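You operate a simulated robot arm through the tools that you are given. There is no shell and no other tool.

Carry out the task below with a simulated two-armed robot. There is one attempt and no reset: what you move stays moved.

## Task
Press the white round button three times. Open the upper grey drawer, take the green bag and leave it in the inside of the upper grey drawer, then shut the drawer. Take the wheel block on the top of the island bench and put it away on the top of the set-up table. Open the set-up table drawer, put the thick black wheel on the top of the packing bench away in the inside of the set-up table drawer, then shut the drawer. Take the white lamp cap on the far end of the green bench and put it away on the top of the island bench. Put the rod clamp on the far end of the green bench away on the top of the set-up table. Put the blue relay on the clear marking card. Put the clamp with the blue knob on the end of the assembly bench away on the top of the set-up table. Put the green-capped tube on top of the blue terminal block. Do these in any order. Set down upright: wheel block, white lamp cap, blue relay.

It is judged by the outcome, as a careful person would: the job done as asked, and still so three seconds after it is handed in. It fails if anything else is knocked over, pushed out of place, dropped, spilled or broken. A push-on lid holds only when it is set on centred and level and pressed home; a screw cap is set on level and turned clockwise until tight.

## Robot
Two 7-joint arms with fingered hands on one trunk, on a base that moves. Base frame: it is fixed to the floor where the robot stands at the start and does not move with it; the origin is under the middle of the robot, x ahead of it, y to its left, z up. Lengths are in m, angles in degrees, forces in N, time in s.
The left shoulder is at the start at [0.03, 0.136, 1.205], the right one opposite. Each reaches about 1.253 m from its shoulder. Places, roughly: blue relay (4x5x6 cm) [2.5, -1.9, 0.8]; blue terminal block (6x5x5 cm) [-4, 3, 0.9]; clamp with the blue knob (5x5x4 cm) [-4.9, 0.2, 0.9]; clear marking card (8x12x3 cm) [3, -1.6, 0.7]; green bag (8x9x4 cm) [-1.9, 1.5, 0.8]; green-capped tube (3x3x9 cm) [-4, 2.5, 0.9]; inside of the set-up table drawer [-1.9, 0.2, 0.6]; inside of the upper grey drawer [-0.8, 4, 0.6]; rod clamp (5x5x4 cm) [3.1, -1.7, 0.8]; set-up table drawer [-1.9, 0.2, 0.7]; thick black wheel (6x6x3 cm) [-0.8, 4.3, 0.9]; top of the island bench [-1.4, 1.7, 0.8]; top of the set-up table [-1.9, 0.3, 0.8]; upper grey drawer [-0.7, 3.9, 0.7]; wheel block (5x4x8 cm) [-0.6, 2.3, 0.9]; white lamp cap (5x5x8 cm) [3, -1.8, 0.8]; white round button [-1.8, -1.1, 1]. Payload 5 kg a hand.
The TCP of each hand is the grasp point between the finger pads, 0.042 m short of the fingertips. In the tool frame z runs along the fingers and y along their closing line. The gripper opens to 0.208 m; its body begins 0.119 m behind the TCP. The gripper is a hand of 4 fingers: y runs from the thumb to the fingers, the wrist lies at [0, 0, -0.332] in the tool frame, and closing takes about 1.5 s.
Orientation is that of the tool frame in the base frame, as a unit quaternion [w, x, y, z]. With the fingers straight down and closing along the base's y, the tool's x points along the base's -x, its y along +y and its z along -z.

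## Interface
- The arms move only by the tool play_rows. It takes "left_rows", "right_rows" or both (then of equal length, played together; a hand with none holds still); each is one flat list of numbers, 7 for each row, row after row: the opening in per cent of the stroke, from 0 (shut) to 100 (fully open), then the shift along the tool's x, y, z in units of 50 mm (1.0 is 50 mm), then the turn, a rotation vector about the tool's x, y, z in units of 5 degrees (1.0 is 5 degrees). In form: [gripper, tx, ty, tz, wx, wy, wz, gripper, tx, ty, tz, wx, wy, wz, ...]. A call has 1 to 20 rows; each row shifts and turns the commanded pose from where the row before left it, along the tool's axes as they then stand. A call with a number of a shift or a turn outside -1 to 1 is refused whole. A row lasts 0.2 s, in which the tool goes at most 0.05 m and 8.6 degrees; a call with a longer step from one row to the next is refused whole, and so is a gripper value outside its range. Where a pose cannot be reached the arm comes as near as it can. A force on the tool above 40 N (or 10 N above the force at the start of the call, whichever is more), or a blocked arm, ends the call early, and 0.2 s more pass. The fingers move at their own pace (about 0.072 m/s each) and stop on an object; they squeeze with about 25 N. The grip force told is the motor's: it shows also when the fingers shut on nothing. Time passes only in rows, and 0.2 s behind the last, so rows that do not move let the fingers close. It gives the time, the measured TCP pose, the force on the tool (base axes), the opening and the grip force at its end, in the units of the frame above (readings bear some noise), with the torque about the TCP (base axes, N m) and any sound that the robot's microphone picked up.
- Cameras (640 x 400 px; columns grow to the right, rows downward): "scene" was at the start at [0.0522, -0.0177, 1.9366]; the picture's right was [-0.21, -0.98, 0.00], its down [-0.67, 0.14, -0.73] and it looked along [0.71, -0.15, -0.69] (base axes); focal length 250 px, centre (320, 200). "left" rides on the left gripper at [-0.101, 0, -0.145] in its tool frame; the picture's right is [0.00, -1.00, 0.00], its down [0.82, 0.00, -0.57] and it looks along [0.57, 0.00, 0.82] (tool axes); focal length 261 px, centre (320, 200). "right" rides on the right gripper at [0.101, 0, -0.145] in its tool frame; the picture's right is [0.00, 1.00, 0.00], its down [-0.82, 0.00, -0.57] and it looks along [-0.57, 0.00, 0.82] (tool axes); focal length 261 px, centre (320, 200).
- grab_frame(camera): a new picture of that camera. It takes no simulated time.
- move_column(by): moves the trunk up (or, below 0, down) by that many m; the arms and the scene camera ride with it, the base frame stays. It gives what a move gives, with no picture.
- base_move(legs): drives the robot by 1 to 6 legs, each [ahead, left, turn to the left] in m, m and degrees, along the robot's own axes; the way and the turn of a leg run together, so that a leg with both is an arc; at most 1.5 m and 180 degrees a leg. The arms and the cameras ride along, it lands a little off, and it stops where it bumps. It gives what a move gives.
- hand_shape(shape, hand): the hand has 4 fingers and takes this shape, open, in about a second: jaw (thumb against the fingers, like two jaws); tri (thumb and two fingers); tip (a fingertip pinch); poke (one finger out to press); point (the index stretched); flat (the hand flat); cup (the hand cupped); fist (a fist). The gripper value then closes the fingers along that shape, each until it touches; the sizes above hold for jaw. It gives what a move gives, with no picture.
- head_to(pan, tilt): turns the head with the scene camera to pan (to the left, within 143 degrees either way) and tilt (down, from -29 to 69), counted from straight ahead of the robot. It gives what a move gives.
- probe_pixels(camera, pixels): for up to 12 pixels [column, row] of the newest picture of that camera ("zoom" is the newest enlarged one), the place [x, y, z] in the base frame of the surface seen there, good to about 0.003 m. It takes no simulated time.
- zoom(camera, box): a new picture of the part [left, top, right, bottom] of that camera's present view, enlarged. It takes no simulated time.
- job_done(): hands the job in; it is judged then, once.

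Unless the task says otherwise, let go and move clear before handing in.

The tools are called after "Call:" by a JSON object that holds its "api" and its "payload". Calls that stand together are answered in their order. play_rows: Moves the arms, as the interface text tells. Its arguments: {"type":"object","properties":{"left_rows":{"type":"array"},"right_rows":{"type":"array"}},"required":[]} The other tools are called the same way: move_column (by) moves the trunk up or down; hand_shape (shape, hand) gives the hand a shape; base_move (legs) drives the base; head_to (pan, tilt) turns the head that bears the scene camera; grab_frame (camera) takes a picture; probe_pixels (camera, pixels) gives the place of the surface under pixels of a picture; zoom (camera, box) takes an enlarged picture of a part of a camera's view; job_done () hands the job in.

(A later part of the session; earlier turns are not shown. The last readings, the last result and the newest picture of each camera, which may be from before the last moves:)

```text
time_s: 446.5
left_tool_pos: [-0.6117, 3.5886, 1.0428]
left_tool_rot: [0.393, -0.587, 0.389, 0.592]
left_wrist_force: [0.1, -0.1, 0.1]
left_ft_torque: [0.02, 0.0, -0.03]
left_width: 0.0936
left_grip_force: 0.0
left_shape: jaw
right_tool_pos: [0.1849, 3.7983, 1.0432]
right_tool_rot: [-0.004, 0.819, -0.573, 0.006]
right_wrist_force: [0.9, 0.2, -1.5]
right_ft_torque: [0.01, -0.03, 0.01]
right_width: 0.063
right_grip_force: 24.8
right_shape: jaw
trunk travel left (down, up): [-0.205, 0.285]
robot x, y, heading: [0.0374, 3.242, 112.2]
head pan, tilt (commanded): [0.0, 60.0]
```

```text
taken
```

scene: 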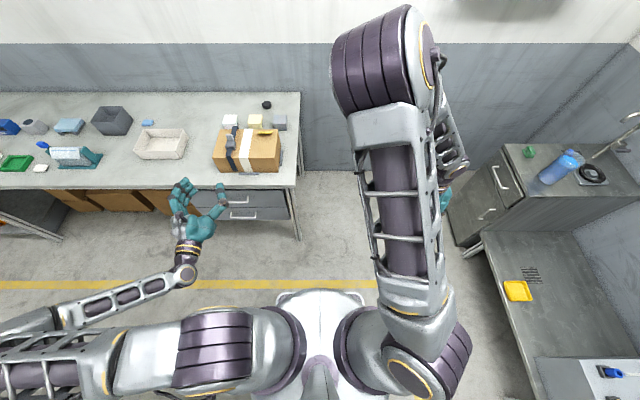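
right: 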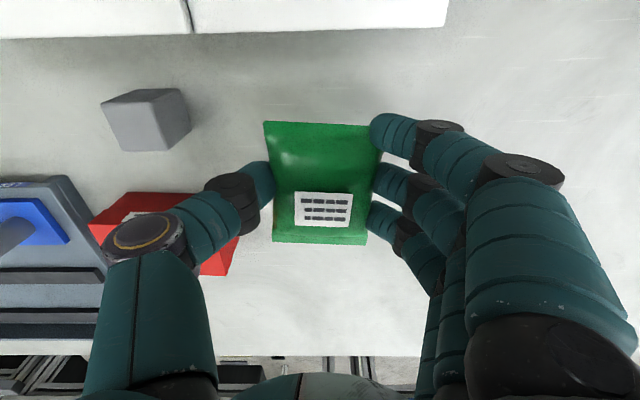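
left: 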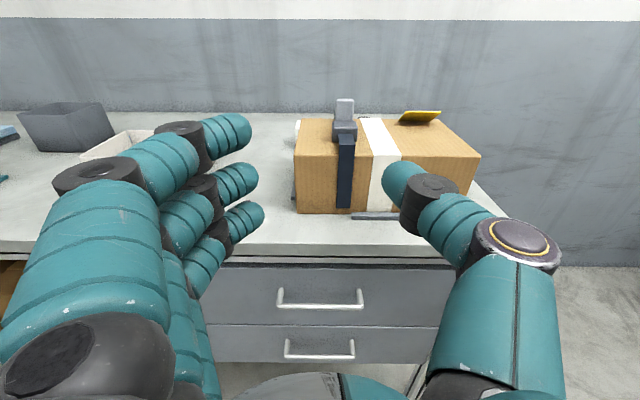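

The hand now points forward and the left camera shows the upper handle at (320,303). Next I roll it 90° so the fingers close vertically on the bar.

Call:
{"api": "play_rows", "payload": {"left_rows": [45, 0, 0, 0, 0, 0, 1, 45, 0, 0, 0, 0, 0, 1, 45, 0, 0, 0, 0, 0, 1, 45, 0, 0, 0, 0, 0, 1, 45, 0, 0, 0, 0, 0, 1, 45, 0, 0, 0, 0, 0, 1, 45, 0, 0, 0, 0, 0, 1, 45, 0, 0, 0, 0, 0, 1, 45, 0, 0, 0, 0, 0, 1, 45, 0, 0, 0, 0, 0, 1, 45, 0, 0, 0, 0, 0, 1, 45, 0, 0, 0, 0, 0, 1, 45, 0, 0, 0, 0, 0, 1, 45, 0, 0, 0, 0, 0, 1, 45, 0, 0, 0, 0, 0, 1, 45, 0, 0, 0, 0, 0, 1, 45, 0, 0, 0, 0, 0, 1, 45, 0, 0, 0, 0, 0, 1]}}

Call:
{"api": "grab_frame", "payload": {"camera": "left"}}

Call:
{"api": "grab_frame", "payload": {"camera": "scene"}}

```text
time_s: 450.3
left_tool_pos: [-0.6116, 3.5891, 1.0448]
left_tool_rot: [-0.143, -0.141, 0.69, 0.695]
left_wrist_force: [0.1, -0.3, -0.5]
left_ft_torque: [-0.01, 0.0, 0.02]
left_width: 0.0938
left_grip_force: 0.1
left_shape: jaw
right_tool_pos: [0.1857, 3.7963, 1.0426]
right_tool_rot: [-0.004, 0.82, -0.573, 0.005]
right_wrist_force: [-0.7, 1.0, -2.3]
right_ft_torque: [-0.04, -0.02, -0.02]
right_width: 0.063
right_grip_force: 25.1
right_shape: jaw
trunk travel left (down, up): [-0.205, 0.285]
robot x, y, heading: [0.0375, 3.2421, 112.2]
head pan, tilt (commanded): [0.0, 60.0]
```

```text
taken
```

left: 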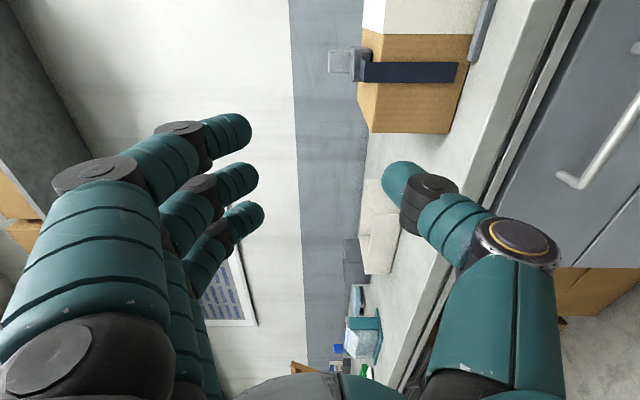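

```text
taken
```

scene: 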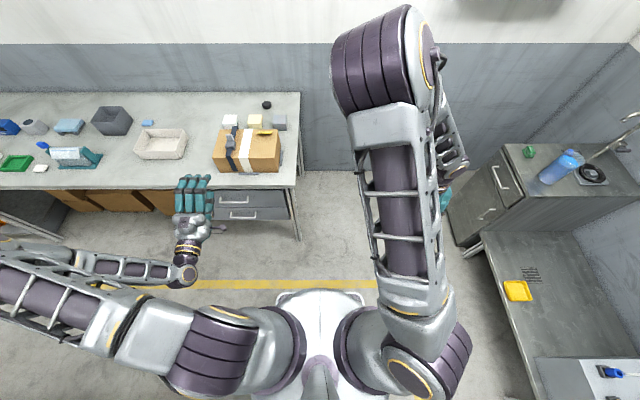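

Roll is complete: fingers above, thumb below, pointing straight at the drawer. Lowering to handle height.

Call:
{"api": "play_rows", "payload": {"left_rows": [45, 0, -0.82, 0, 0, 0, 0, 45, 0, -0.82, 0, 0, 0, 0, 45, 0, -0.82, 0, 0, 0, 0, 45, 0, -0.82, 0, 0, 0, 0, 45, 0, -0.82, 0, 0, 0, 0, 45, 0, -0.82, 0, 0, 0, 0, 45, 0, -0.82, 0, 0, 0, 0, 45, 0, -0.82, 0, 0, 0, 0]}}

Call:
{"api": "grab_frame", "payload": {"camera": "left"}}

Call:
{"api": "zoom", "payload": {"camera": "scene", "box": [140, 150, 300, 270]}}

```text
time_s: 452.1
left_tool_pos: [-0.6103, 3.5913, 0.7183]
left_tool_rot: [-0.142, -0.14, 0.69, 0.696]
left_wrist_force: [-1.4, 0.5, 0.7]
left_ft_torque: [-0.02, -0.05, -0.14]
left_width: 0.0934
left_grip_force: 0.0
left_shape: jaw
right_tool_pos: [0.1848, 3.7973, 1.0406]
right_tool_rot: [-0.004, 0.82, -0.573, 0.005]
right_wrist_force: [-0.4, -0.6, -1.9]
right_ft_torque: [-0.03, -0.04, -0.02]
right_width: 0.063
right_grip_force: 24.8
right_shape: jaw
trunk travel left (down, up): [-0.205, 0.285]
robot x, y, heading: [0.0381, 3.2414, 112.1]
head pan, tilt (commanded): [0.0, 60.0]
```

```text
taken
```

left: 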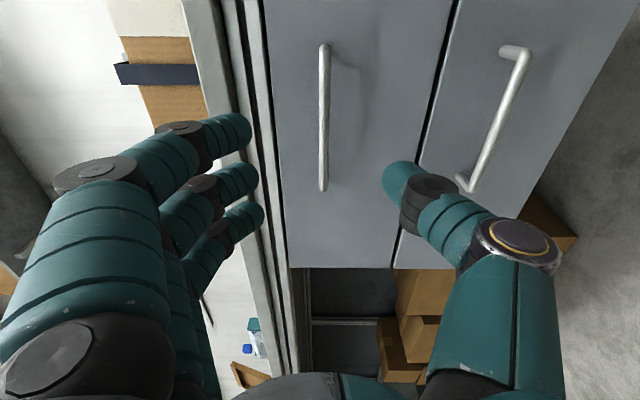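

```text
3.33 times, centred on (220, 210) of scene
```

zoom: 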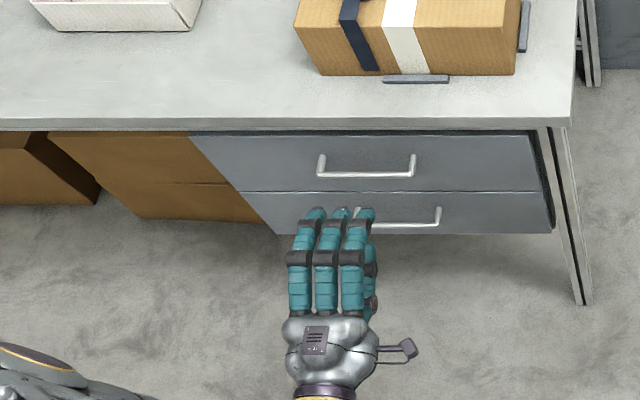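

The handle bar is straight ahead at column 323. Advancing 11 cm so the bar lies between fingertips and thumb.

Call:
{"api": "play_rows", "payload": {"left_rows": [42, -0.1, -0.03, 0.8, 0, 0, 0, 42, -0.1, -0.03, 0.8, 0, 0, 0, 42, 0, 0, 0.5, 0, 0, 0]}}

Call:
{"api": "grab_frame", "payload": {"camera": "left"}}

Call:
{"api": "probe_pixels", "payload": {"camera": "left", "pixels": [[322, 100], [322, 150], [322, 200], [300, 150], [345, 150]]}}

```text
time_s: 452.9
left_tool_pos: [-0.6425, 3.6916, 0.7134]
left_tool_rot: [-0.142, -0.142, 0.691, 0.695]
left_wrist_force: [0.1, -0.1, -0.6]
left_ft_torque: [0.05, 0.02, -0.01]
left_width: 0.0881
left_grip_force: 0.1
left_shape: jaw
right_tool_pos: [0.1854, 3.7984, 1.0424]
right_tool_rot: [-0.003, 0.82, -0.573, 0.006]
right_wrist_force: [-0.6, 0.5, -2.6]
right_ft_torque: [-0.09, -0.05, 0.02]
right_width: 0.0628
right_grip_force: 24.9
right_shape: jaw
trunk travel left (down, up): [-0.205, 0.285]
robot x, y, heading: [0.0351, 3.244, 112.3]
head pan, tilt (commanded): [0.0, 60.0]
```

```text
taken
```

left: 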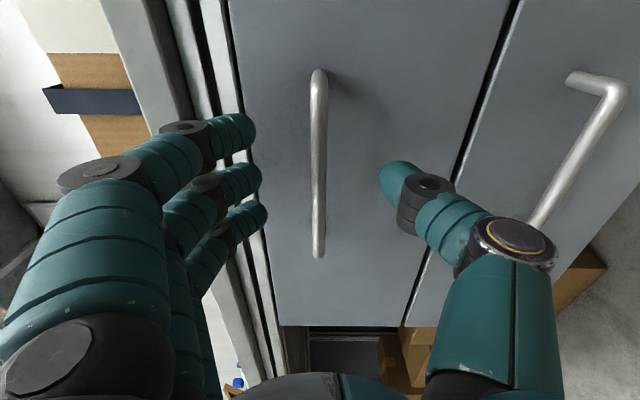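

```text
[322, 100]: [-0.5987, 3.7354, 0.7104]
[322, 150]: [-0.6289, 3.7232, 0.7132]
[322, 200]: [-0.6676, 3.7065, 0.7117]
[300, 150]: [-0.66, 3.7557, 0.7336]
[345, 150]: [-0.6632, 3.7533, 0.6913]
```

The bar lies at tool z≈+0.03 between thumb and fingers. Closing on it.

Call:
{"api": "play_rows", "payload": {"left_rows": [30, 0, 0, 0, 0, 0, 0, 20, 0, 0, 0, 0, 0, 0, 10, 0, 0, 0, 0, 0, 0, 0, 0, 0, 0, 0, 0, 0, 0, 0, 0, 0, 0, 0, 0, 0, 0, 0, 0, 0, 0, 0]}}

Call:
{"api": "grab_frame", "payload": {"camera": "left"}}

```text
time_s: 454.3
left_tool_pos: [-0.6429, 3.6907, 0.7157]
left_tool_rot: [-0.142, -0.14, 0.691, 0.695]
left_wrist_force: [-0.1, 1.9, 1.0]
left_ft_torque: [0.03, -0.03, -0.03]
left_width: 0.0063
left_grip_force: 25.1
left_shape: jaw
right_tool_pos: [0.1861, 3.7969, 1.0426]
right_tool_rot: [-0.004, 0.819, -0.574, 0.005]
right_wrist_force: [-0.5, -0.4, -2.1]
right_ft_torque: [-0.01, 0.01, 0.02]
right_width: 0.0625
right_grip_force: 24.8
right_shape: jaw
trunk travel left (down, up): [-0.205, 0.285]
robot x, y, heading: [0.0386, 3.2444, 112.3]
head pan, tilt (commanded): [0.0, 60.0]
```

```text
taken
```

left: 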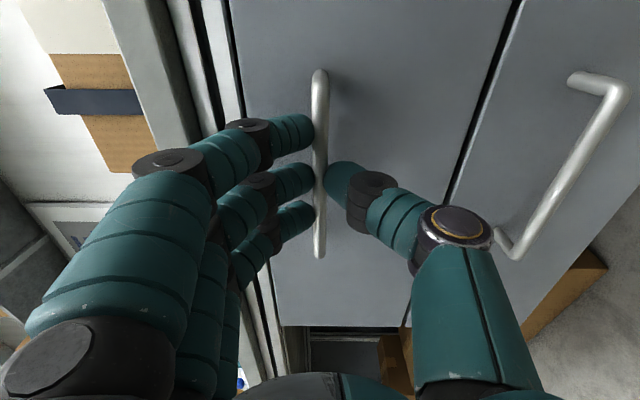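

Bar gripped. Pulling back in steps.

Call:
{"api": "play_rows", "payload": {"left_rows": [0, 0, 0, -0.3, 0, 0, 0, 0, 0, 0, -0.5, 0, 0, 0, 0, 0, 0, -0.5, 0, 0, 0, 0, 0, 0, -0.5, 0, 0, 0]}}

Call:
{"api": "grab_frame", "payload": {"camera": "left"}}

```text
time_s: 455.3
left_tool_pos: [-0.6093, 3.6075, 0.7136]
left_tool_rot: [-0.142, -0.141, 0.69, 0.696]
left_wrist_force: [7.0, 1.3, 7.8]
left_ft_torque: [0.3, 0.09, -0.27]
left_width: 0.0056
left_grip_force: 24.2
left_shape: jaw
right_tool_pos: [0.186, 3.7971, 1.0422]
right_tool_rot: [-0.004, 0.82, -0.573, 0.005]
right_wrist_force: [-0.2, 0.1, -1.7]
right_ft_torque: [0.03, -0.02, -0.01]
right_width: 0.0626
right_grip_force: 25.1
right_shape: jaw
trunk travel left (down, up): [-0.205, 0.285]
robot x, y, heading: [0.0364, 3.2382, 112.4]
head pan, tilt (commanded): [0.0, 60.0]
```

```text
taken
```

left: 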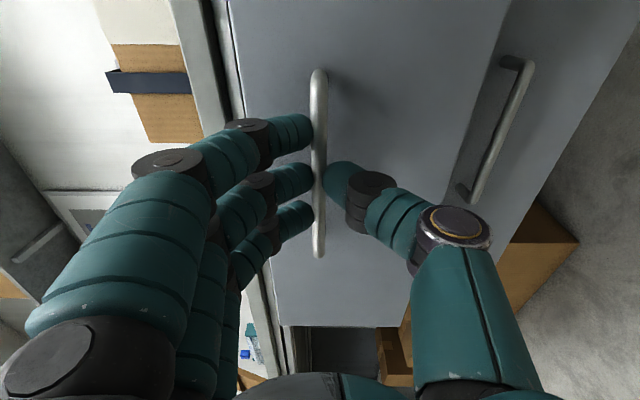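

The drawer is sliding out (9 cm). Continue.

Call:
{"api": "play_rows", "payload": {"left_rows": [0, 0, 0, -0.5, 0, 0, 0, 0, 0, 0, -0.5, 0, 0, 0, 0, 0, 0, -0.5, 0, 0, 0, 0, 0, 0, -0.5, 0, 0, 0, 0, 0, 0, -0.4, 0, 0, 0, 0, 0, 0, -0.4, 0, 0, 0]}}

Call:
{"api": "grab_frame", "payload": {"camera": "scene"}}

Call:
{"api": "grab_frame", "payload": {"camera": "left"}}

```text
time_s: 456.7
left_tool_pos: [-0.5538, 3.4779, 0.7123]
left_tool_rot: [-0.141, -0.14, 0.691, 0.695]
left_wrist_force: [0.0, -1.0, 8.1]
left_ft_torque: [0.21, 0.13, 0.0]
left_width: 0.0054
left_grip_force: 25.1
left_shape: jaw
right_tool_pos: [0.1854, 3.7966, 1.0424]
right_tool_rot: [-0.003, 0.82, -0.573, 0.005]
right_wrist_force: [0.0, -0.3, -1.9]
right_ft_torque: [0.04, 0.04, 0.01]
right_width: 0.0627
right_grip_force: 24.7
right_shape: jaw
trunk travel left (down, up): [-0.205, 0.285]
robot x, y, heading: [0.035, 3.2464, 112.7]
head pan, tilt (commanded): [0.0, 60.0]
```

```text
taken
```

scene: 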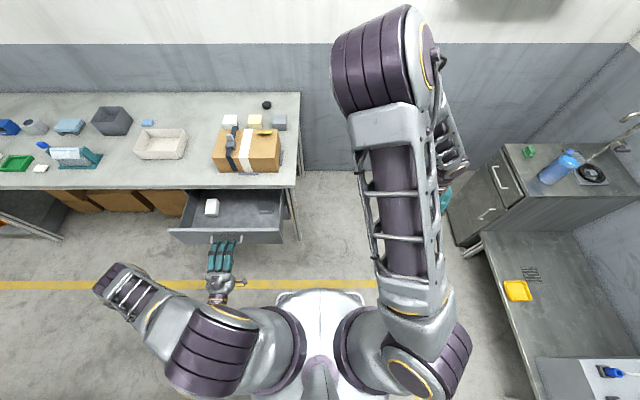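

```text
taken
```

left: 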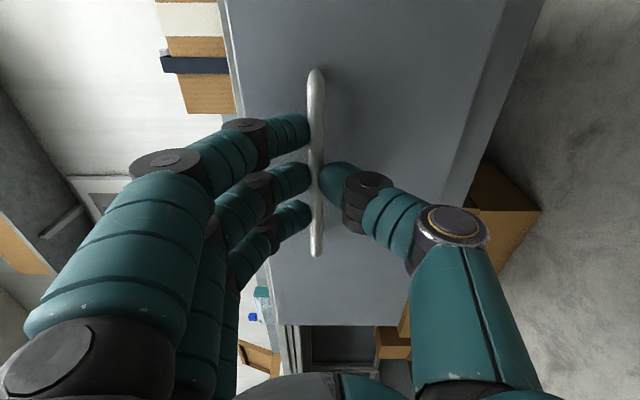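

The drawer is open ~23 cm. I'll keep the left hand on the handle and examine the interior for a free spot.

Call:
{"api": "zoom", "payload": {"camera": "scene", "box": [160, 170, 310, 260]}}

Call:
{"api": "probe_pixels", "payload": {"camera": "zoom", "pixels": [[215, 160], [215, 145], [270, 190], [330, 190], [400, 190], [450, 160], [300, 130], [60, 290], [250, 300], [500, 270], [300, 240], [380, 150]]}}

```text
4.27 times, centred on (235, 215) of scene
```

zoom: 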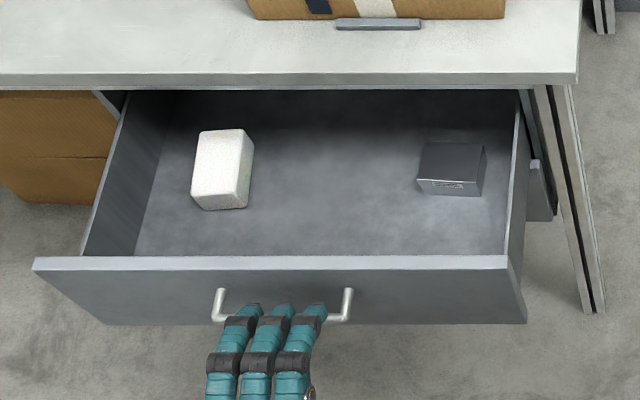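

```text
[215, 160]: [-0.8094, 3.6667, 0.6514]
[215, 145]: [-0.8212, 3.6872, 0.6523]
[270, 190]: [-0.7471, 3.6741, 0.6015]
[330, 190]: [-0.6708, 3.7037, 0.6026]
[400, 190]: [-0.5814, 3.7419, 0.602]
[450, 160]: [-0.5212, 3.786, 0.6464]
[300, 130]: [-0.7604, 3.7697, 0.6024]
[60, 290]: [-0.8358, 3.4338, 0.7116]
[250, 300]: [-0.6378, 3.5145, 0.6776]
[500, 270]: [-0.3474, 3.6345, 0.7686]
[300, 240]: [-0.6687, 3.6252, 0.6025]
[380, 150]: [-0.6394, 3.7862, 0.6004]
```

The drawer floor (z≈0.602) is free in the middle around (−0.624,3.646). I'll carry the bag over in two stages.

Call:
{"api": "play_rows", "payload": {"right_rows": [15, -0.161, 0.95, -0.1, 0, 0, 0, 15, -0.161, 0.95, -0.1, 0, 0, 0, 15, -0.161, 0.95, -0.1, 0, 0, 0, 15, -0.161, 0.95, -0.1, 0, 0, 0, 15, -0.161, 0.95, -0.1, 0, 0, 0, 15, -0.161, 0.95, -0.1, 0, 0, 0, 15, -0.161, 0.95, 0, 0, 0, 0, 15, -0.161, 0.95, 0, 0, 0, 0, 15, -0.161, 0.95, 0, 0, 0, 0]}}

Call:
{"api": "grab_frame", "payload": {"camera": "scene"}}

```text
time_s: 458.7
left_tool_pos: [-0.554, 3.4793, 0.7128]
left_tool_rot: [-0.142, -0.141, 0.691, 0.695]
left_wrist_force: [3.6, 2.0, 4.7]
left_ft_torque: [0.12, 0.06, -0.06]
left_width: 0.0054
left_grip_force: 25.2
left_shape: jaw
right_tool_pos: [-0.2442, 3.7207, 1.0648]
right_tool_rot: [-0.004, 0.82, -0.573, 0.006]
right_wrist_force: [-0.1, -0.1, -2.4]
right_ft_torque: [0.01, -0.08, -0.01]
right_width: 0.0625
right_grip_force: 25.1
right_shape: jaw
trunk travel left (down, up): [-0.205, 0.285]
robot x, y, heading: [0.0396, 3.2424, 112.3]
head pan, tilt (commanded): [0.0, 60.0]
```

```text
taken
```

scene: 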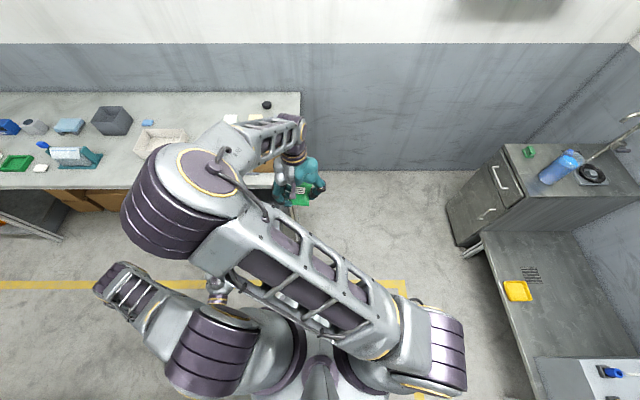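

Call:
{"api": "play_rows", "payload": {"right_rows": [15, -0.152, 0.95, 0, 0, 0, 0, 15, -0.152, 0.95, 0, 0, 0, 0, 15, -0.152, 0.95, 0, 0, 0, 0, 15, -0.152, 0.95, 0, 0, 0, 0]}}

Call:
{"api": "grab_frame", "payload": {"camera": "scene"}}

Call:
{"api": "grab_frame", "payload": {"camera": "right"}}

```text
time_s: 459.7
left_tool_pos: [-0.5551, 3.4788, 0.713]
left_tool_rot: [-0.142, -0.141, 0.69, 0.696]
left_wrist_force: [3.6, 2.6, 7.8]
left_ft_torque: [0.2, 0.13, -0.09]
left_width: 0.0053
left_grip_force: 24.9
left_shape: jaw
right_tool_pos: [-0.43, 3.6832, 1.0627]
right_tool_rot: [-0.004, 0.819, -0.573, 0.005]
right_wrist_force: [-0.6, -0.5, -2.6]
right_ft_torque: [-0.05, -0.03, -0.01]
right_width: 0.0622
right_grip_force: 25.2
right_shape: jaw
trunk travel left (down, up): [-0.205, 0.285]
robot x, y, heading: [0.034, 3.2461, 112.5]
head pan, tilt (commanded): [0.0, 60.0]
```

```text
taken
```

scene: 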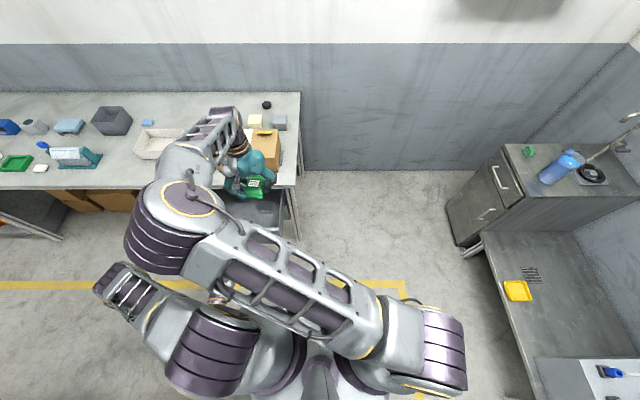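

```text
taken
```

right: 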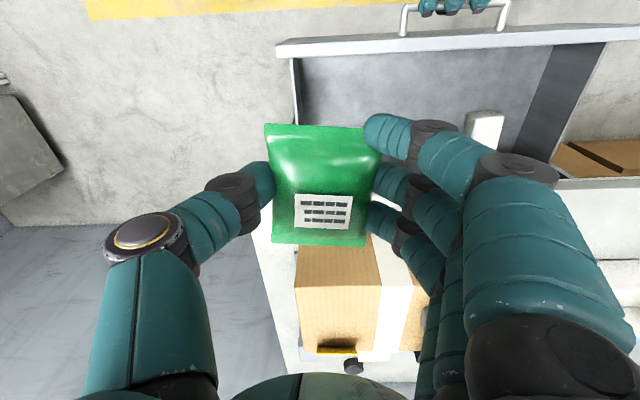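

The right camera shows the open drawer; a bit further left to be over its middle.

Call:
{"api": "play_rows", "payload": {"right_rows": [15, -0.152, 0.95, 0, 0, 0, 0, 15, -0.152, 0.95, 0, 0, 0, 0, 15, -0.152, 0.95, 0, 0, 0, 0, 15, -0.152, 0.95, 0, 0, 0, 0]}}

Call:
{"api": "grab_frame", "payload": {"camera": "right"}}

Call:
{"api": "probe_pixels", "payload": {"camera": "right", "pixels": [[320, 60], [320, 90], [320, 110], [250, 80], [400, 80], [320, 30], [200, 100], [440, 100]]}}

```text
time_s: 460.7
left_tool_pos: [-0.5551, 3.4789, 0.7125]
left_tool_rot: [-0.141, -0.142, 0.691, 0.695]
left_wrist_force: [2.3, 2.2, 8.2]
left_ft_torque: [0.29, 0.12, -0.06]
left_width: 0.0057
left_grip_force: 24.9
left_shape: jaw
right_tool_pos: [-0.6185, 3.6473, 1.0589]
right_tool_rot: [-0.004, 0.819, -0.574, 0.006]
right_wrist_force: [-0.6, 1.7, -3.1]
right_ft_torque: [-0.1, -0.05, -0.02]
right_width: 0.0618
right_grip_force: 25.0
right_shape: jaw
trunk travel left (down, up): [-0.205, 0.285]
robot x, y, heading: [0.037, 3.2454, 112.3]
head pan, tilt (commanded): [0.0, 60.0]
```

```text
taken
```

right: 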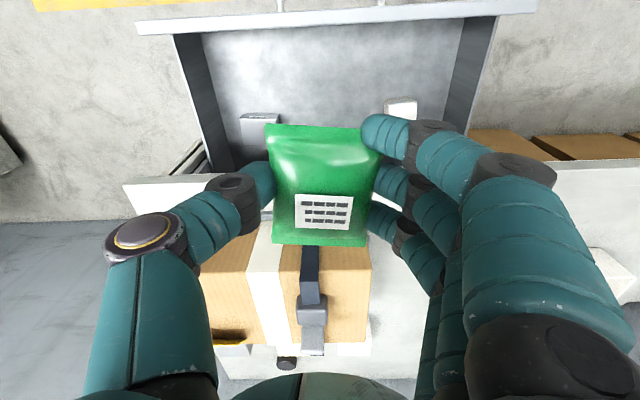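

```text
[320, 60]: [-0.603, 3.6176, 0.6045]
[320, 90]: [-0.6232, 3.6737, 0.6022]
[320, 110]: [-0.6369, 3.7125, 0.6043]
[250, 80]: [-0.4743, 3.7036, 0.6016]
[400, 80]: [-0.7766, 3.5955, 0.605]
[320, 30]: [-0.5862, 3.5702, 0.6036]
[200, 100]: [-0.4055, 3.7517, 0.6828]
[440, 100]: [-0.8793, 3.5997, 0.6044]
```

Over the drawer's middle with free floor below. Shift 2 cm deeper and descend half-way, then check.

Call:
{"api": "play_rows", "payload": {"right_rows": [15, -0.4, 0, 0, 0, 0, 0, 15, 0, 0, 0.8, 0, 0, 0, 15, 0, 0, 0.8, 0, 0, 0, 15, 0, 0, 0.8, 0, 0, 0, 15, 0, 0, 0.8, 0, 0, 0, 15, 0, 0, 0.8, 0, 0, 0]}}

Call:
{"api": "grab_frame", "payload": {"camera": "right"}}

Call:
{"api": "grab_frame", "payload": {"camera": "scene"}}

```text
time_s: 462.1
left_tool_pos: [-0.5557, 3.4792, 0.7132]
left_tool_rot: [-0.142, -0.141, 0.691, 0.695]
left_wrist_force: [3.4, 3.5, 8.3]
left_ft_torque: [0.22, 0.1, -0.06]
left_width: 0.0055
left_grip_force: 25.4
left_shape: jaw
right_tool_pos: [-0.6281, 3.6651, 0.862]
right_tool_rot: [-0.003, 0.82, -0.573, 0.004]
right_wrist_force: [-1.5, 0.5, 0.1]
right_ft_torque: [-0.08, -0.13, 0.0]
right_width: 0.0617
right_grip_force: 25.1
right_shape: jaw
trunk travel left (down, up): [-0.205, 0.285]
robot x, y, heading: [0.0378, 3.2453, 112.1]
head pan, tilt (commanded): [0.0, 60.0]
```

```text
taken
```

right: 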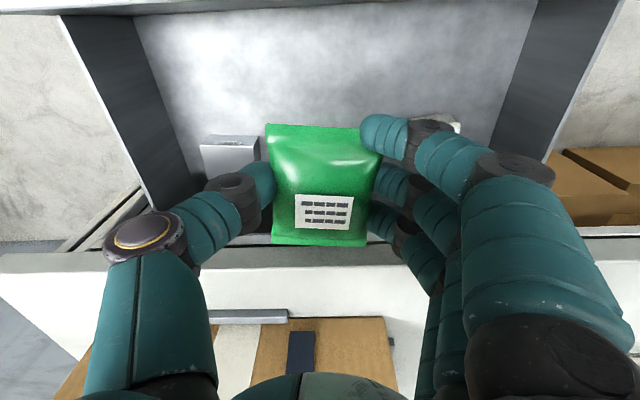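

```text
taken
```

scene: 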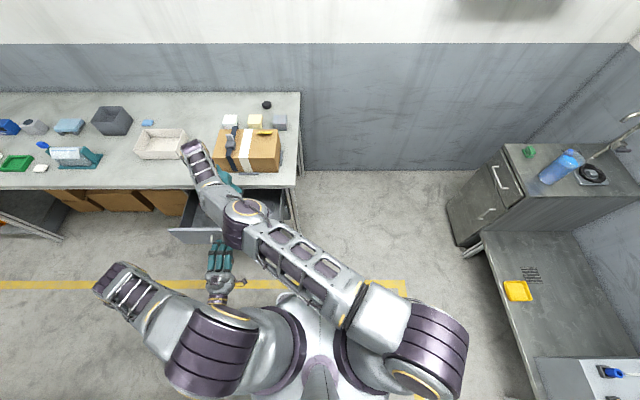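

Clear of the bench edge. Continue down 16 cm, then ease to the drawer floor.

Call:
{"api": "play_rows", "payload": {"right_rows": [15, 0, 0, 0.8, 0, 0, 0, 15, 0, 0, 0.8, 0, 0, 0, 15, 0, 0, 0.8, 0, 0, 0, 15, 0, 0, 0.6, 0, 0, 0]}}

Call:
{"api": "grab_frame", "payload": {"camera": "right"}}

```text
time_s: 463.1
left_tool_pos: [-0.5548, 3.4798, 0.7136]
left_tool_rot: [-0.143, -0.14, 0.69, 0.695]
left_wrist_force: [1.5, 4.8, 7.1]
left_ft_torque: [0.22, 0.08, -0.01]
left_width: 0.0057
left_grip_force: 25.0
left_shape: jaw
right_tool_pos: [-0.6096, 3.6694, 0.7465]
right_tool_rot: [-0.003, 0.82, -0.572, 0.004]
right_wrist_force: [-0.8, -1.6, -1.7]
right_ft_torque: [0.26, -0.13, 0.0]
right_width: 0.0612
right_grip_force: 25.2
right_shape: jaw
right hand out of reach, approached as far as the arm can: row 2, 3
trunk travel left (down, up): [-0.205, 0.285]
robot x, y, heading: [0.0362, 3.2421, 112.6]
head pan, tilt (commanded): [0.0, 60.0]
```

```text
taken
```

right: 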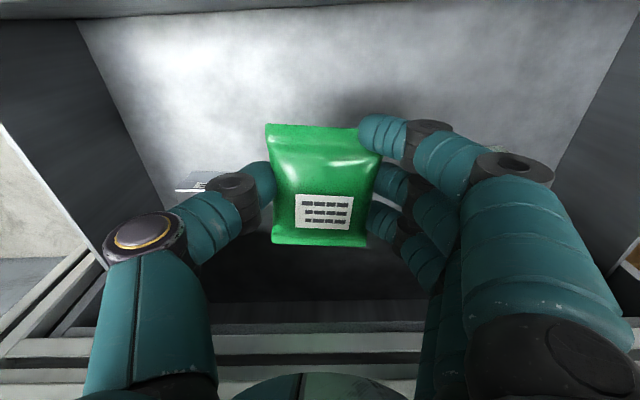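

The arm is near its limit but still moving. I'll go on downward in smaller steps and watch the result.

Call:
{"api": "play_rows", "payload": {"right_rows": [15, 0, 0, 0.4, 0, 0, 0, 15, 0, 0, 0.4, 0, 0, 0, 15, 0, 0, 0.4, 0, 0, 0]}}

Call:
{"api": "grab_frame", "payload": {"camera": "right"}}

Call:
{"api": "grab_frame", "payload": {"camera": "scene"}}

```text
time_s: 463.9
left_tool_pos: [-0.5558, 3.4789, 0.7133]
left_tool_rot: [-0.142, -0.14, 0.69, 0.695]
left_wrist_force: [2.0, 2.2, 7.4]
left_ft_torque: [0.19, 0.04, -0.08]
left_width: 0.0054
left_grip_force: 25.3
left_shape: jaw
right_tool_pos: [-0.6019, 3.6635, 0.72]
right_tool_rot: [-0.003, 0.82, -0.573, 0.004]
right_wrist_force: [0.3, -0.6, -1.7]
right_ft_torque: [-0.03, 0.0, -0.04]
right_width: 0.0614
right_grip_force: 24.9
right_shape: jaw
right hand out of reach, approached as far as the arm can: row 1, 2, 3
trunk travel left (down, up): [-0.205, 0.285]
robot x, y, heading: [0.038, 3.2409, 112.5]
head pan, tilt (commanded): [0.0, 60.0]
```

```text
taken
```

right: 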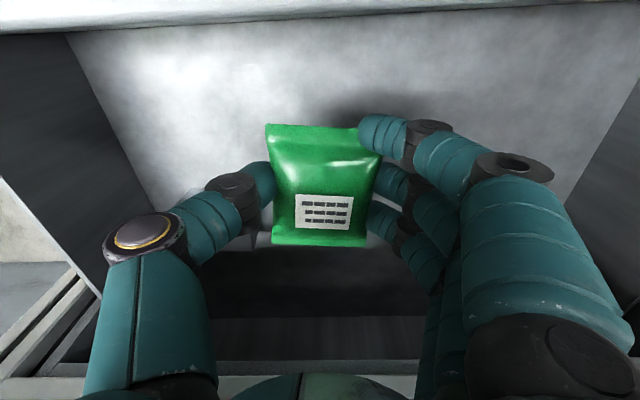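

```text
taken
```

scene: 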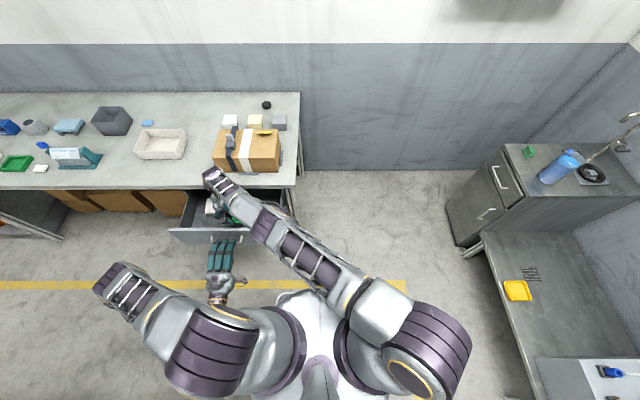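

The right arm is at full stretch across. I'll release the handle with the left hand, back it off, and lower the trunk to bring the bag down.

Call:
{"api": "play_rows", "payload": {"left_rows": [15, 0, 0, 0, 0, 0, 0, 30, 0, 0, 0, 0, 0, 0, 45, 0, 0, 0, 0, 0, 0, 45, 0, 0, 0, 0, 0, 0, 45, 0, 0, -0.4, 0, 0, 0, 45, 0, 0, -0.6, 0, 0, 0, 45, 0, 0, -0.6, 0, 0, 0, 45, 0, 0, -0.4, 0, 0, 0]}}

Call:
{"api": "move_column", "payload": {"by": -0.05}}

Call:
{"api": "grab_frame", "payload": {"camera": "right"}}

Call:
{"api": "grab_frame", "payload": {"camera": "scene"}}

```text
time_s: 465.7
left_tool_pos: [-0.5153, 3.3866, 0.7125]
left_tool_rot: [-0.141, -0.141, 0.691, 0.695]
left_wrist_force: [-0.1, -0.1, 0.3]
left_ft_torque: [-0.02, -0.01, 0.0]
left_width: 0.0927
left_grip_force: 0.0
left_shape: jaw
right_tool_pos: [-0.6014, 3.6617, 0.7198]
right_tool_rot: [-0.005, 0.819, -0.574, 0.005]
right_wrist_force: [-0.2, 0.0, -0.8]
right_ft_torque: [-0.04, -0.01, 0.02]
right_width: 0.0613
right_grip_force: 25.5
right_shape: jaw
trunk travel left (down, up): [-0.205, 0.285]
robot x, y, heading: [0.0369, 3.2406, 112.2]
head pan, tilt (commanded): [0.0, 60.0]
```

```text
time_s: 466.6
left_tool_pos: [-0.5152, 3.3871, 0.663]
left_tool_rot: [-0.142, -0.141, 0.69, 0.696]
left_wrist_force: [0.5, -0.2, -0.5]
left_ft_torque: [-0.05, -0.02, 0.01]
left_width: 0.0927
left_grip_force: 0.1
left_shape: jaw
right_tool_pos: [-0.602, 3.6626, 0.6694]
right_tool_rot: [-0.003, 0.82, -0.573, 0.004]
right_wrist_force: [-0.4, 0.4, -1.8]
right_ft_torque: [-0.03, 0.0, -0.02]
right_width: 0.061
right_grip_force: 25.1
right_shape: jaw
trunk travel left (down, up): [-0.155, 0.335]
robot x, y, heading: [0.0333, 3.2446, 112.2]
head pan, tilt (commanded): [0.0, 60.0]
```

```text
taken
```

right: 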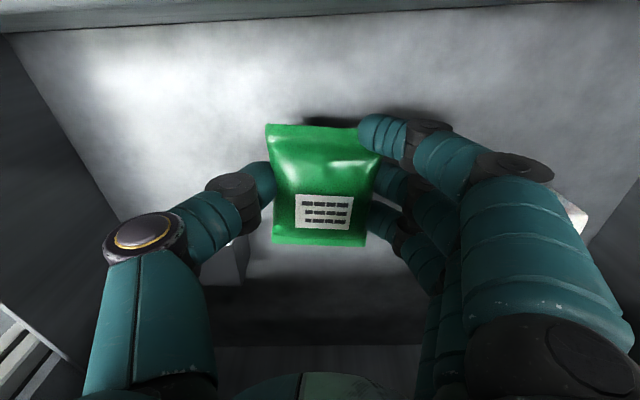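

```text
taken
```

scene: 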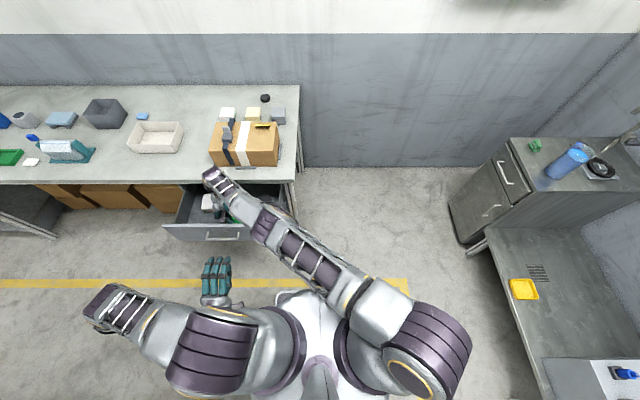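

Bag is ~2 cm above the drawer floor. Lower the trunk 1.7 cm more.

Call:
{"api": "move_column", "payload": {"by": -0.017}}

Call:
{"api": "grab_frame", "payload": {"camera": "right"}}

```text
time_s: 467.2
left_tool_pos: [-0.515, 3.3863, 0.645]
left_tool_rot: [-0.141, -0.141, 0.691, 0.695]
left_wrist_force: [0.3, 0.3, 0.5]
left_ft_torque: [-0.04, 0.0, 0.02]
left_width: 0.0927
left_grip_force: 0.1
left_shape: jaw
right_tool_pos: [-0.6019, 3.662, 0.6535]
right_tool_rot: [-0.004, 0.82, -0.572, 0.004]
right_wrist_force: [-0.4, -0.2, -1.9]
right_ft_torque: [-0.03, -0.01, 0.02]
right_width: 0.0612
right_grip_force: 25.4
right_shape: jaw
trunk travel left (down, up): [-0.138, 0.352]
robot x, y, heading: [0.0397, 3.2416, 112.2]
head pan, tilt (commanded): [0.0, 60.0]
```

```text
taken
```

right: 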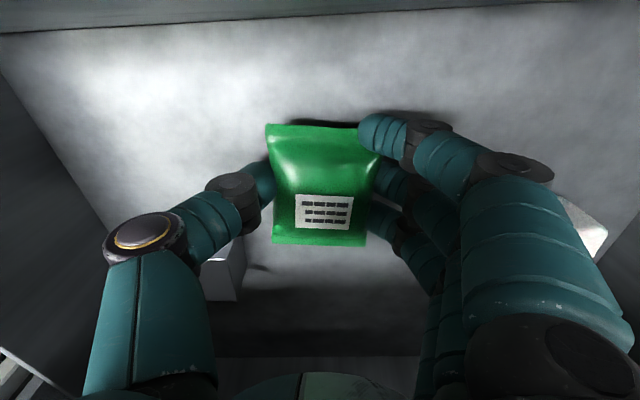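

Call:
{"api": "move_column", "payload": {"by": -0.006}}

Call:
{"api": "play_rows", "payload": {"right_rows": [32, 0, 0, 0, 0, 0, 0, 35, 0, 0, 0, 0, 0, 0, 38, 0, 0, 0, 0, 0, 0, 42, 0, 0, 0, 0, 0, 0, 46, 0, 0, 0, 0, 0, 0]}}

Call:
{"api": "grab_frame", "payload": {"camera": "right"}}

```text
time_s: 467.8
left_tool_pos: [-0.5149, 3.3863, 0.6401]
left_tool_rot: [-0.142, -0.141, 0.69, 0.695]
left_wrist_force: [-0.1, 0.0, 0.2]
left_ft_torque: [-0.01, -0.04, 0.0]
left_width: 0.0926
left_grip_force: 0.0
left_shape: jaw
right_tool_pos: [-0.6024, 3.6628, 0.6489]
right_tool_rot: [-0.003, 0.819, -0.573, 0.004]
right_wrist_force: [0.6, 1.1, 8.2]
right_ft_torque: [-0.07, 0.39, -0.02]
right_width: 0.0614
right_grip_force: 24.7
right_shape: jaw
trunk travel left (down, up): [-0.132, 0.358]
robot x, y, heading: [0.0388, 3.2425, 112.5]
head pan, tilt (commanded): [0.0, 60.0]
```

```text
time_s: 469.0
left_tool_pos: [-0.5134, 3.3861, 0.6401]
left_tool_rot: [-0.142, -0.139, 0.69, 0.696]
left_wrist_force: [0.0, -0.4, -0.3]
left_ft_torque: [0.0, -0.02, 0.04]
left_width: 0.0928
left_grip_force: 0.1
left_shape: jaw
right_tool_pos: [-0.6016, 3.6622, 0.648]
right_tool_rot: [-0.003, 0.819, -0.573, 0.004]
right_wrist_force: [5.4, 3.0, 14.6]
right_ft_torque: [-0.11, 0.57, -0.04]
right_width: 0.0914
right_grip_force: 0.1
right_shape: jaw
trunk travel left (down, up): [-0.132, 0.358]
robot x, y, heading: [0.0358, 3.2414, 112.6]
head pan, tilt (commanded): [0.0, 60.0]
```

```text
taken
```

right: 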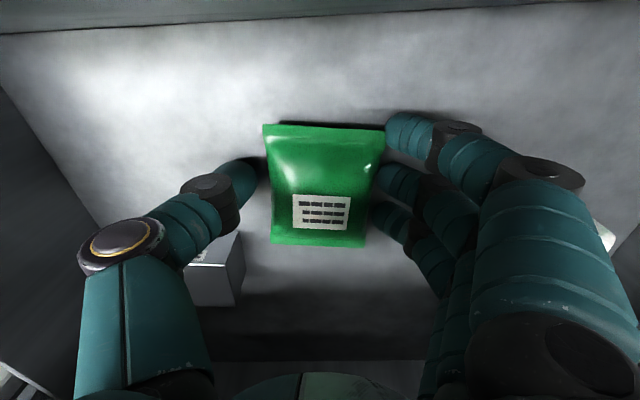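

The bag rests on the drawer floor, released. I'll open a touch more and raise the trunk to lift the hand out.

Call:
{"api": "play_rows", "payload": {"right_rows": [50, 0, 0.05, -0.08, 0, 0, 0, 52, 0, 0, 0, 0, 0, 0]}}

Call:
{"api": "move_column", "payload": {"by": 0.2}}

Call:
{"api": "grab_frame", "payload": {"camera": "right"}}

```text
time_s: 469.6
left_tool_pos: [-0.5153, 3.3871, 0.6394]
left_tool_rot: [-0.141, -0.141, 0.691, 0.695]
left_wrist_force: [-0.3, 0.7, 1.4]
left_ft_torque: [0.01, 0.0, 0.03]
left_width: 0.0928
left_grip_force: 0.0
left_shape: jaw
right_tool_pos: [-0.6036, 3.6602, 0.65]
right_tool_rot: [-0.003, 0.819, -0.573, 0.005]
right_wrist_force: [-0.1, 0.4, -0.2]
right_ft_torque: [-0.02, 0.0, -0.02]
right_width: 0.1072
right_grip_force: 0.0
right_shape: jaw
trunk travel left (down, up): [-0.132, 0.358]
robot x, y, heading: [0.0347, 3.238, 112.5]
head pan, tilt (commanded): [0.0, 60.0]
```

```text
time_s: 471.8
left_tool_pos: [-0.5154, 3.3867, 0.8387]
left_tool_rot: [-0.141, -0.14, 0.691, 0.695]
left_wrist_force: [-1.3, -1.1, -0.4]
left_ft_torque: [0.01, 0.01, -0.05]
left_width: 0.0929
left_grip_force: 0.1
left_shape: jaw
right_tool_pos: [-0.6035, 3.6609, 0.8495]
right_tool_rot: [-0.004, 0.82, -0.573, 0.005]
right_wrist_force: [1.1, -0.6, -0.6]
right_ft_torque: [-0.02, -0.04, 0.0]
right_width: 0.1071
right_grip_force: 0.1
right_shape: jaw
trunk travel left (down, up): [-0.332, 0.158]
robot x, y, heading: [0.0353, 3.2394, 112.3]
head pan, tilt (commanded): [0.0, 60.0]
```

```text
taken
```

right: 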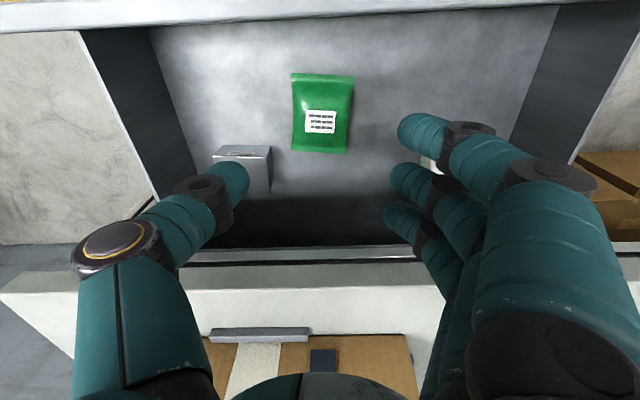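

The green bag lies in the drawer. Withdrawing the right arm up and to the right.

Call:
{"api": "play_rows", "payload": {"right_rows": [52, 0, 0, -0.9, 0, 0, 0, 52, 0, 0, -0.9, 0, 0, 0, 52, 0, 0, -0.9, 0, 0, 0, 52, 0, 0, -0.9, 0, 0, 0, 52, 0.152, -0.95, 0, 0, 0, 0, 52, 0.152, -0.95, 0, 0, 0, 0, 52, 0.152, -0.95, 0, 0, 0, 0, 52, 0.152, -0.95, 0, 0, 0, 0, 52, 0.152, -0.95, 0, 0, 0, 0, 52, 0.152, -0.95, 0, 0, 0, 0, 52, 0.152, -0.95, 0, 0, 0, 0, 52, 0.152, -0.95, 0, 0, 0, 0, 52, 0.152, -0.95, 0, 0, 0, 0, 52, 0.152, -0.95, 0, 0, 0, 0, 52, 0.152, -0.95, 0, 0, 0, 0, 52, 0.152, -0.95, 0, 0, 0, 0, 52, 0.152, -0.95, 0, 0, 0, 0, 52, 0.152, -0.95, 0, 0, 0, 0]}}

Call:
{"api": "grab_frame", "payload": {"camera": "scene"}}

Call:
{"api": "grab_frame", "payload": {"camera": "left"}}

```text
time_s: 475.6
left_tool_pos: [-0.5143, 3.3875, 0.8401]
left_tool_rot: [-0.142, -0.141, 0.69, 0.695]
left_wrist_force: [0.0, 0.0, -0.7]
left_ft_torque: [-0.06, -0.02, 0.11]
left_width: 0.0928
left_grip_force: 0.0
left_shape: jaw
right_tool_pos: [0.0567, 3.7877, 1.0369]
right_tool_rot: [-0.003, 0.82, -0.572, 0.004]
right_wrist_force: [1.3, 1.0, -0.2]
right_ft_torque: [-0.1, 0.18, 0.0]
right_width: 0.1077
right_grip_force: 0.1
right_shape: jaw
trunk travel left (down, up): [-0.332, 0.158]
robot x, y, heading: [0.0384, 3.243, 112.2]
head pan, tilt (commanded): [0.0, 60.0]
```

```text
taken
```

scene: 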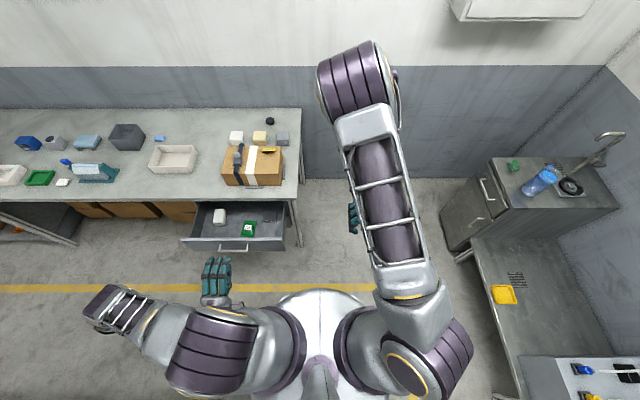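

```text
taken
```

left: 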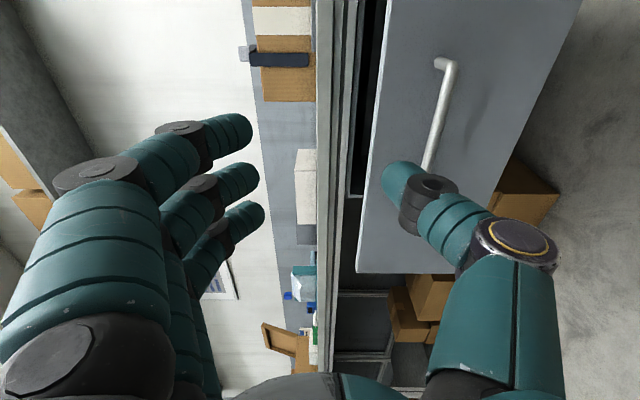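

Now to shut the drawer: lower the left hand to the handle, re-grip it and push.

Call:
{"api": "play_rows", "payload": {"left_rows": [45, 0, -0.843, 0, 0, 0, 0, 45, 0, -0.843, 0, 0, 0, 0, 45, 0, -0.843, 0, 0, 0, 0, 45, 0, 0, 0.6, 0, 0, 0, 45, 0, 0, 0.7, 0, 0, 0, 45, 0, 0, 0.7, 0, 0, 0]}}

Call:
{"api": "grab_frame", "payload": {"camera": "left"}}

```text
time_s: 477.0
left_tool_pos: [-0.5525, 3.4832, 0.7168]
left_tool_rot: [-0.142, -0.141, 0.691, 0.695]
left_wrist_force: [-0.5, -0.1, 0.1]
left_ft_torque: [0.08, 0.01, 0.06]
left_width: 0.093
left_grip_force: 0.1
left_shape: jaw
right_tool_pos: [0.0543, 3.7877, 1.0377]
right_tool_rot: [-0.004, 0.82, -0.573, 0.004]
right_wrist_force: [-0.6, 0.1, -0.5]
right_ft_torque: [-0.06, -0.04, 0.02]
right_width: 0.1078
right_grip_force: 0.0
right_shape: jaw
trunk travel left (down, up): [-0.332, 0.158]
robot x, y, heading: [0.0374, 3.2394, 112.4]
head pan, tilt (commanded): [0.0, 60.0]
```

```text
taken
```

left: 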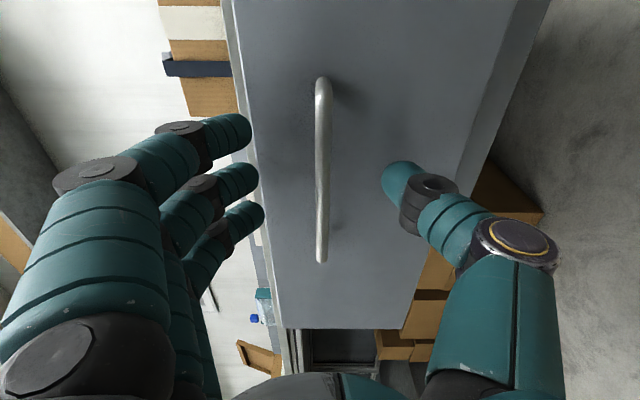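

Handle is between the fingers again. Grip and push it closed (about 22 cm).

Call:
{"api": "play_rows", "payload": {"left_rows": [25, 0, 0, 0, 0, 0, 0, 10, 0, 0, 0, 0, 0, 0, 0, 0, 0, 0, 0, 0, 0, 0, 0, 0, 0, 0, 0, 0, 0, 0, 0, 0, 0, 0, 0, 0, 0, 0, 0, 0, 0, 0, 0, 0, 0, 0.3, 0, 0, 0, 0, 0, 0, 0.5, 0, 0, 0, 0, 0, 0, 0.5, 0, 0, 0, 0, 0, 0, 0.5, 0, 0, 0, 0, 0, 0, 0.5, 0, 0, 0, 0, 0, 0, 0.5, 0, 0, 0]}}

Call:
{"api": "grab_frame", "payload": {"camera": "scene"}}

```text
time_s: 479.6
left_tool_pos: [-0.606, 3.6134, 0.7187]
left_tool_rot: [-0.14, -0.139, 0.69, 0.696]
left_wrist_force: [19.9, 9.0, 7.8]
left_ft_torque: [0.26, 0.11, -0.6]
left_width: 0.0067
left_grip_force: 25.0
left_shape: jaw
right_tool_pos: [0.0553, 3.7878, 1.0377]
right_tool_rot: [-0.004, 0.82, -0.572, 0.004]
right_wrist_force: [-0.1, 0.1, 0.2]
right_ft_torque: [-0.09, 0.01, 0.0]
right_width: 0.1079
right_grip_force: 0.1
right_shape: jaw
trunk travel left (down, up): [-0.332, 0.158]
robot x, y, heading: [0.0421, 3.2408, 112.2]
head pan, tilt (commanded): [0.0, 60.0]
```

```text
taken
```

scene: 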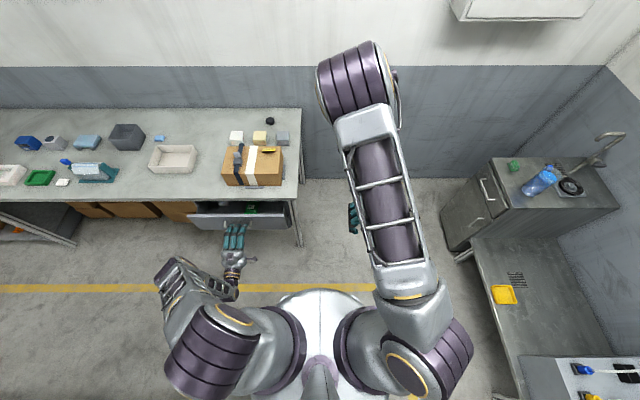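

Nearly closed. Pushing the rest in gentle steps.

Call:
{"api": "play_rows", "payload": {"left_rows": [0, -0.05, 0, 0.4, 0, 0, 0, 0, 0, 0, 0.4, 0, 0, 0, 0, 0, 0, 0.4, 0, 0, 0, 0, 0, 0, 0.4, 0, 0, 0, 0, 0, 0, 0.2, 0, 0, 0]}}

Call:
{"api": "grab_frame", "payload": {"camera": "left"}}

Call:
{"api": "zoom", "payload": {"camera": "scene", "box": [160, 170, 310, 270]}}

```text
time_s: 480.8
left_tool_pos: [-0.6397, 3.6929, 0.7161]
left_tool_rot: [-0.143, -0.14, 0.691, 0.695]
left_wrist_force: [21.8, 9.5, 7.6]
left_ft_torque: [0.24, 0.07, -0.65]
left_width: 0.0069
left_grip_force: 25.7
left_shape: jaw
right_tool_pos: [0.0561, 3.7876, 1.037]
right_tool_rot: [-0.004, 0.82, -0.573, 0.003]
right_wrist_force: [0.1, 0.3, -0.7]
right_ft_torque: [-0.01, 0.05, 0.0]
right_width: 0.1077
right_grip_force: 0.0
right_shape: jaw
trunk travel left (down, up): [-0.332, 0.158]
robot x, y, heading: [0.0336, 3.2453, 112.4]
head pan, tilt (commanded): [0.0, 60.0]
```

```text
taken
```

left: 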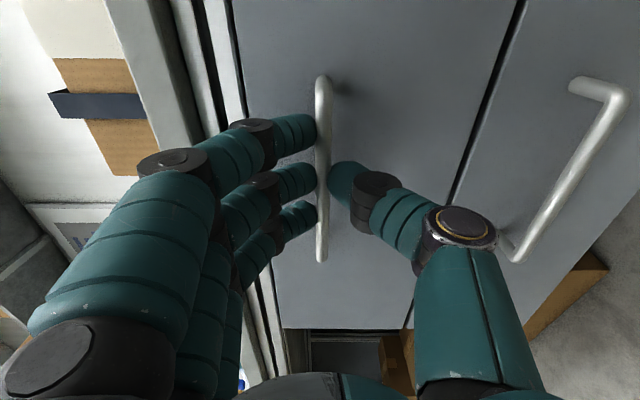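

```text
4.00 times, centred on (235, 220) of scene
```

zoom: 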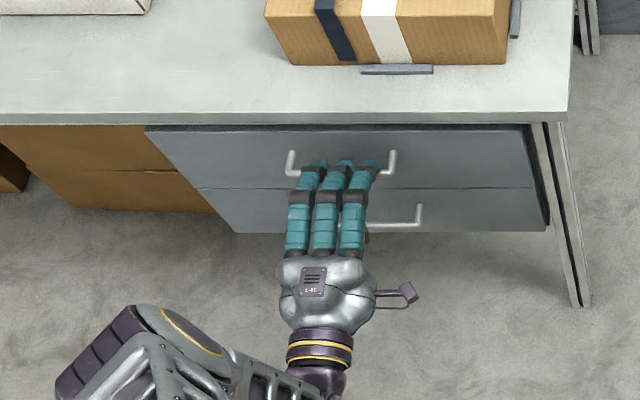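

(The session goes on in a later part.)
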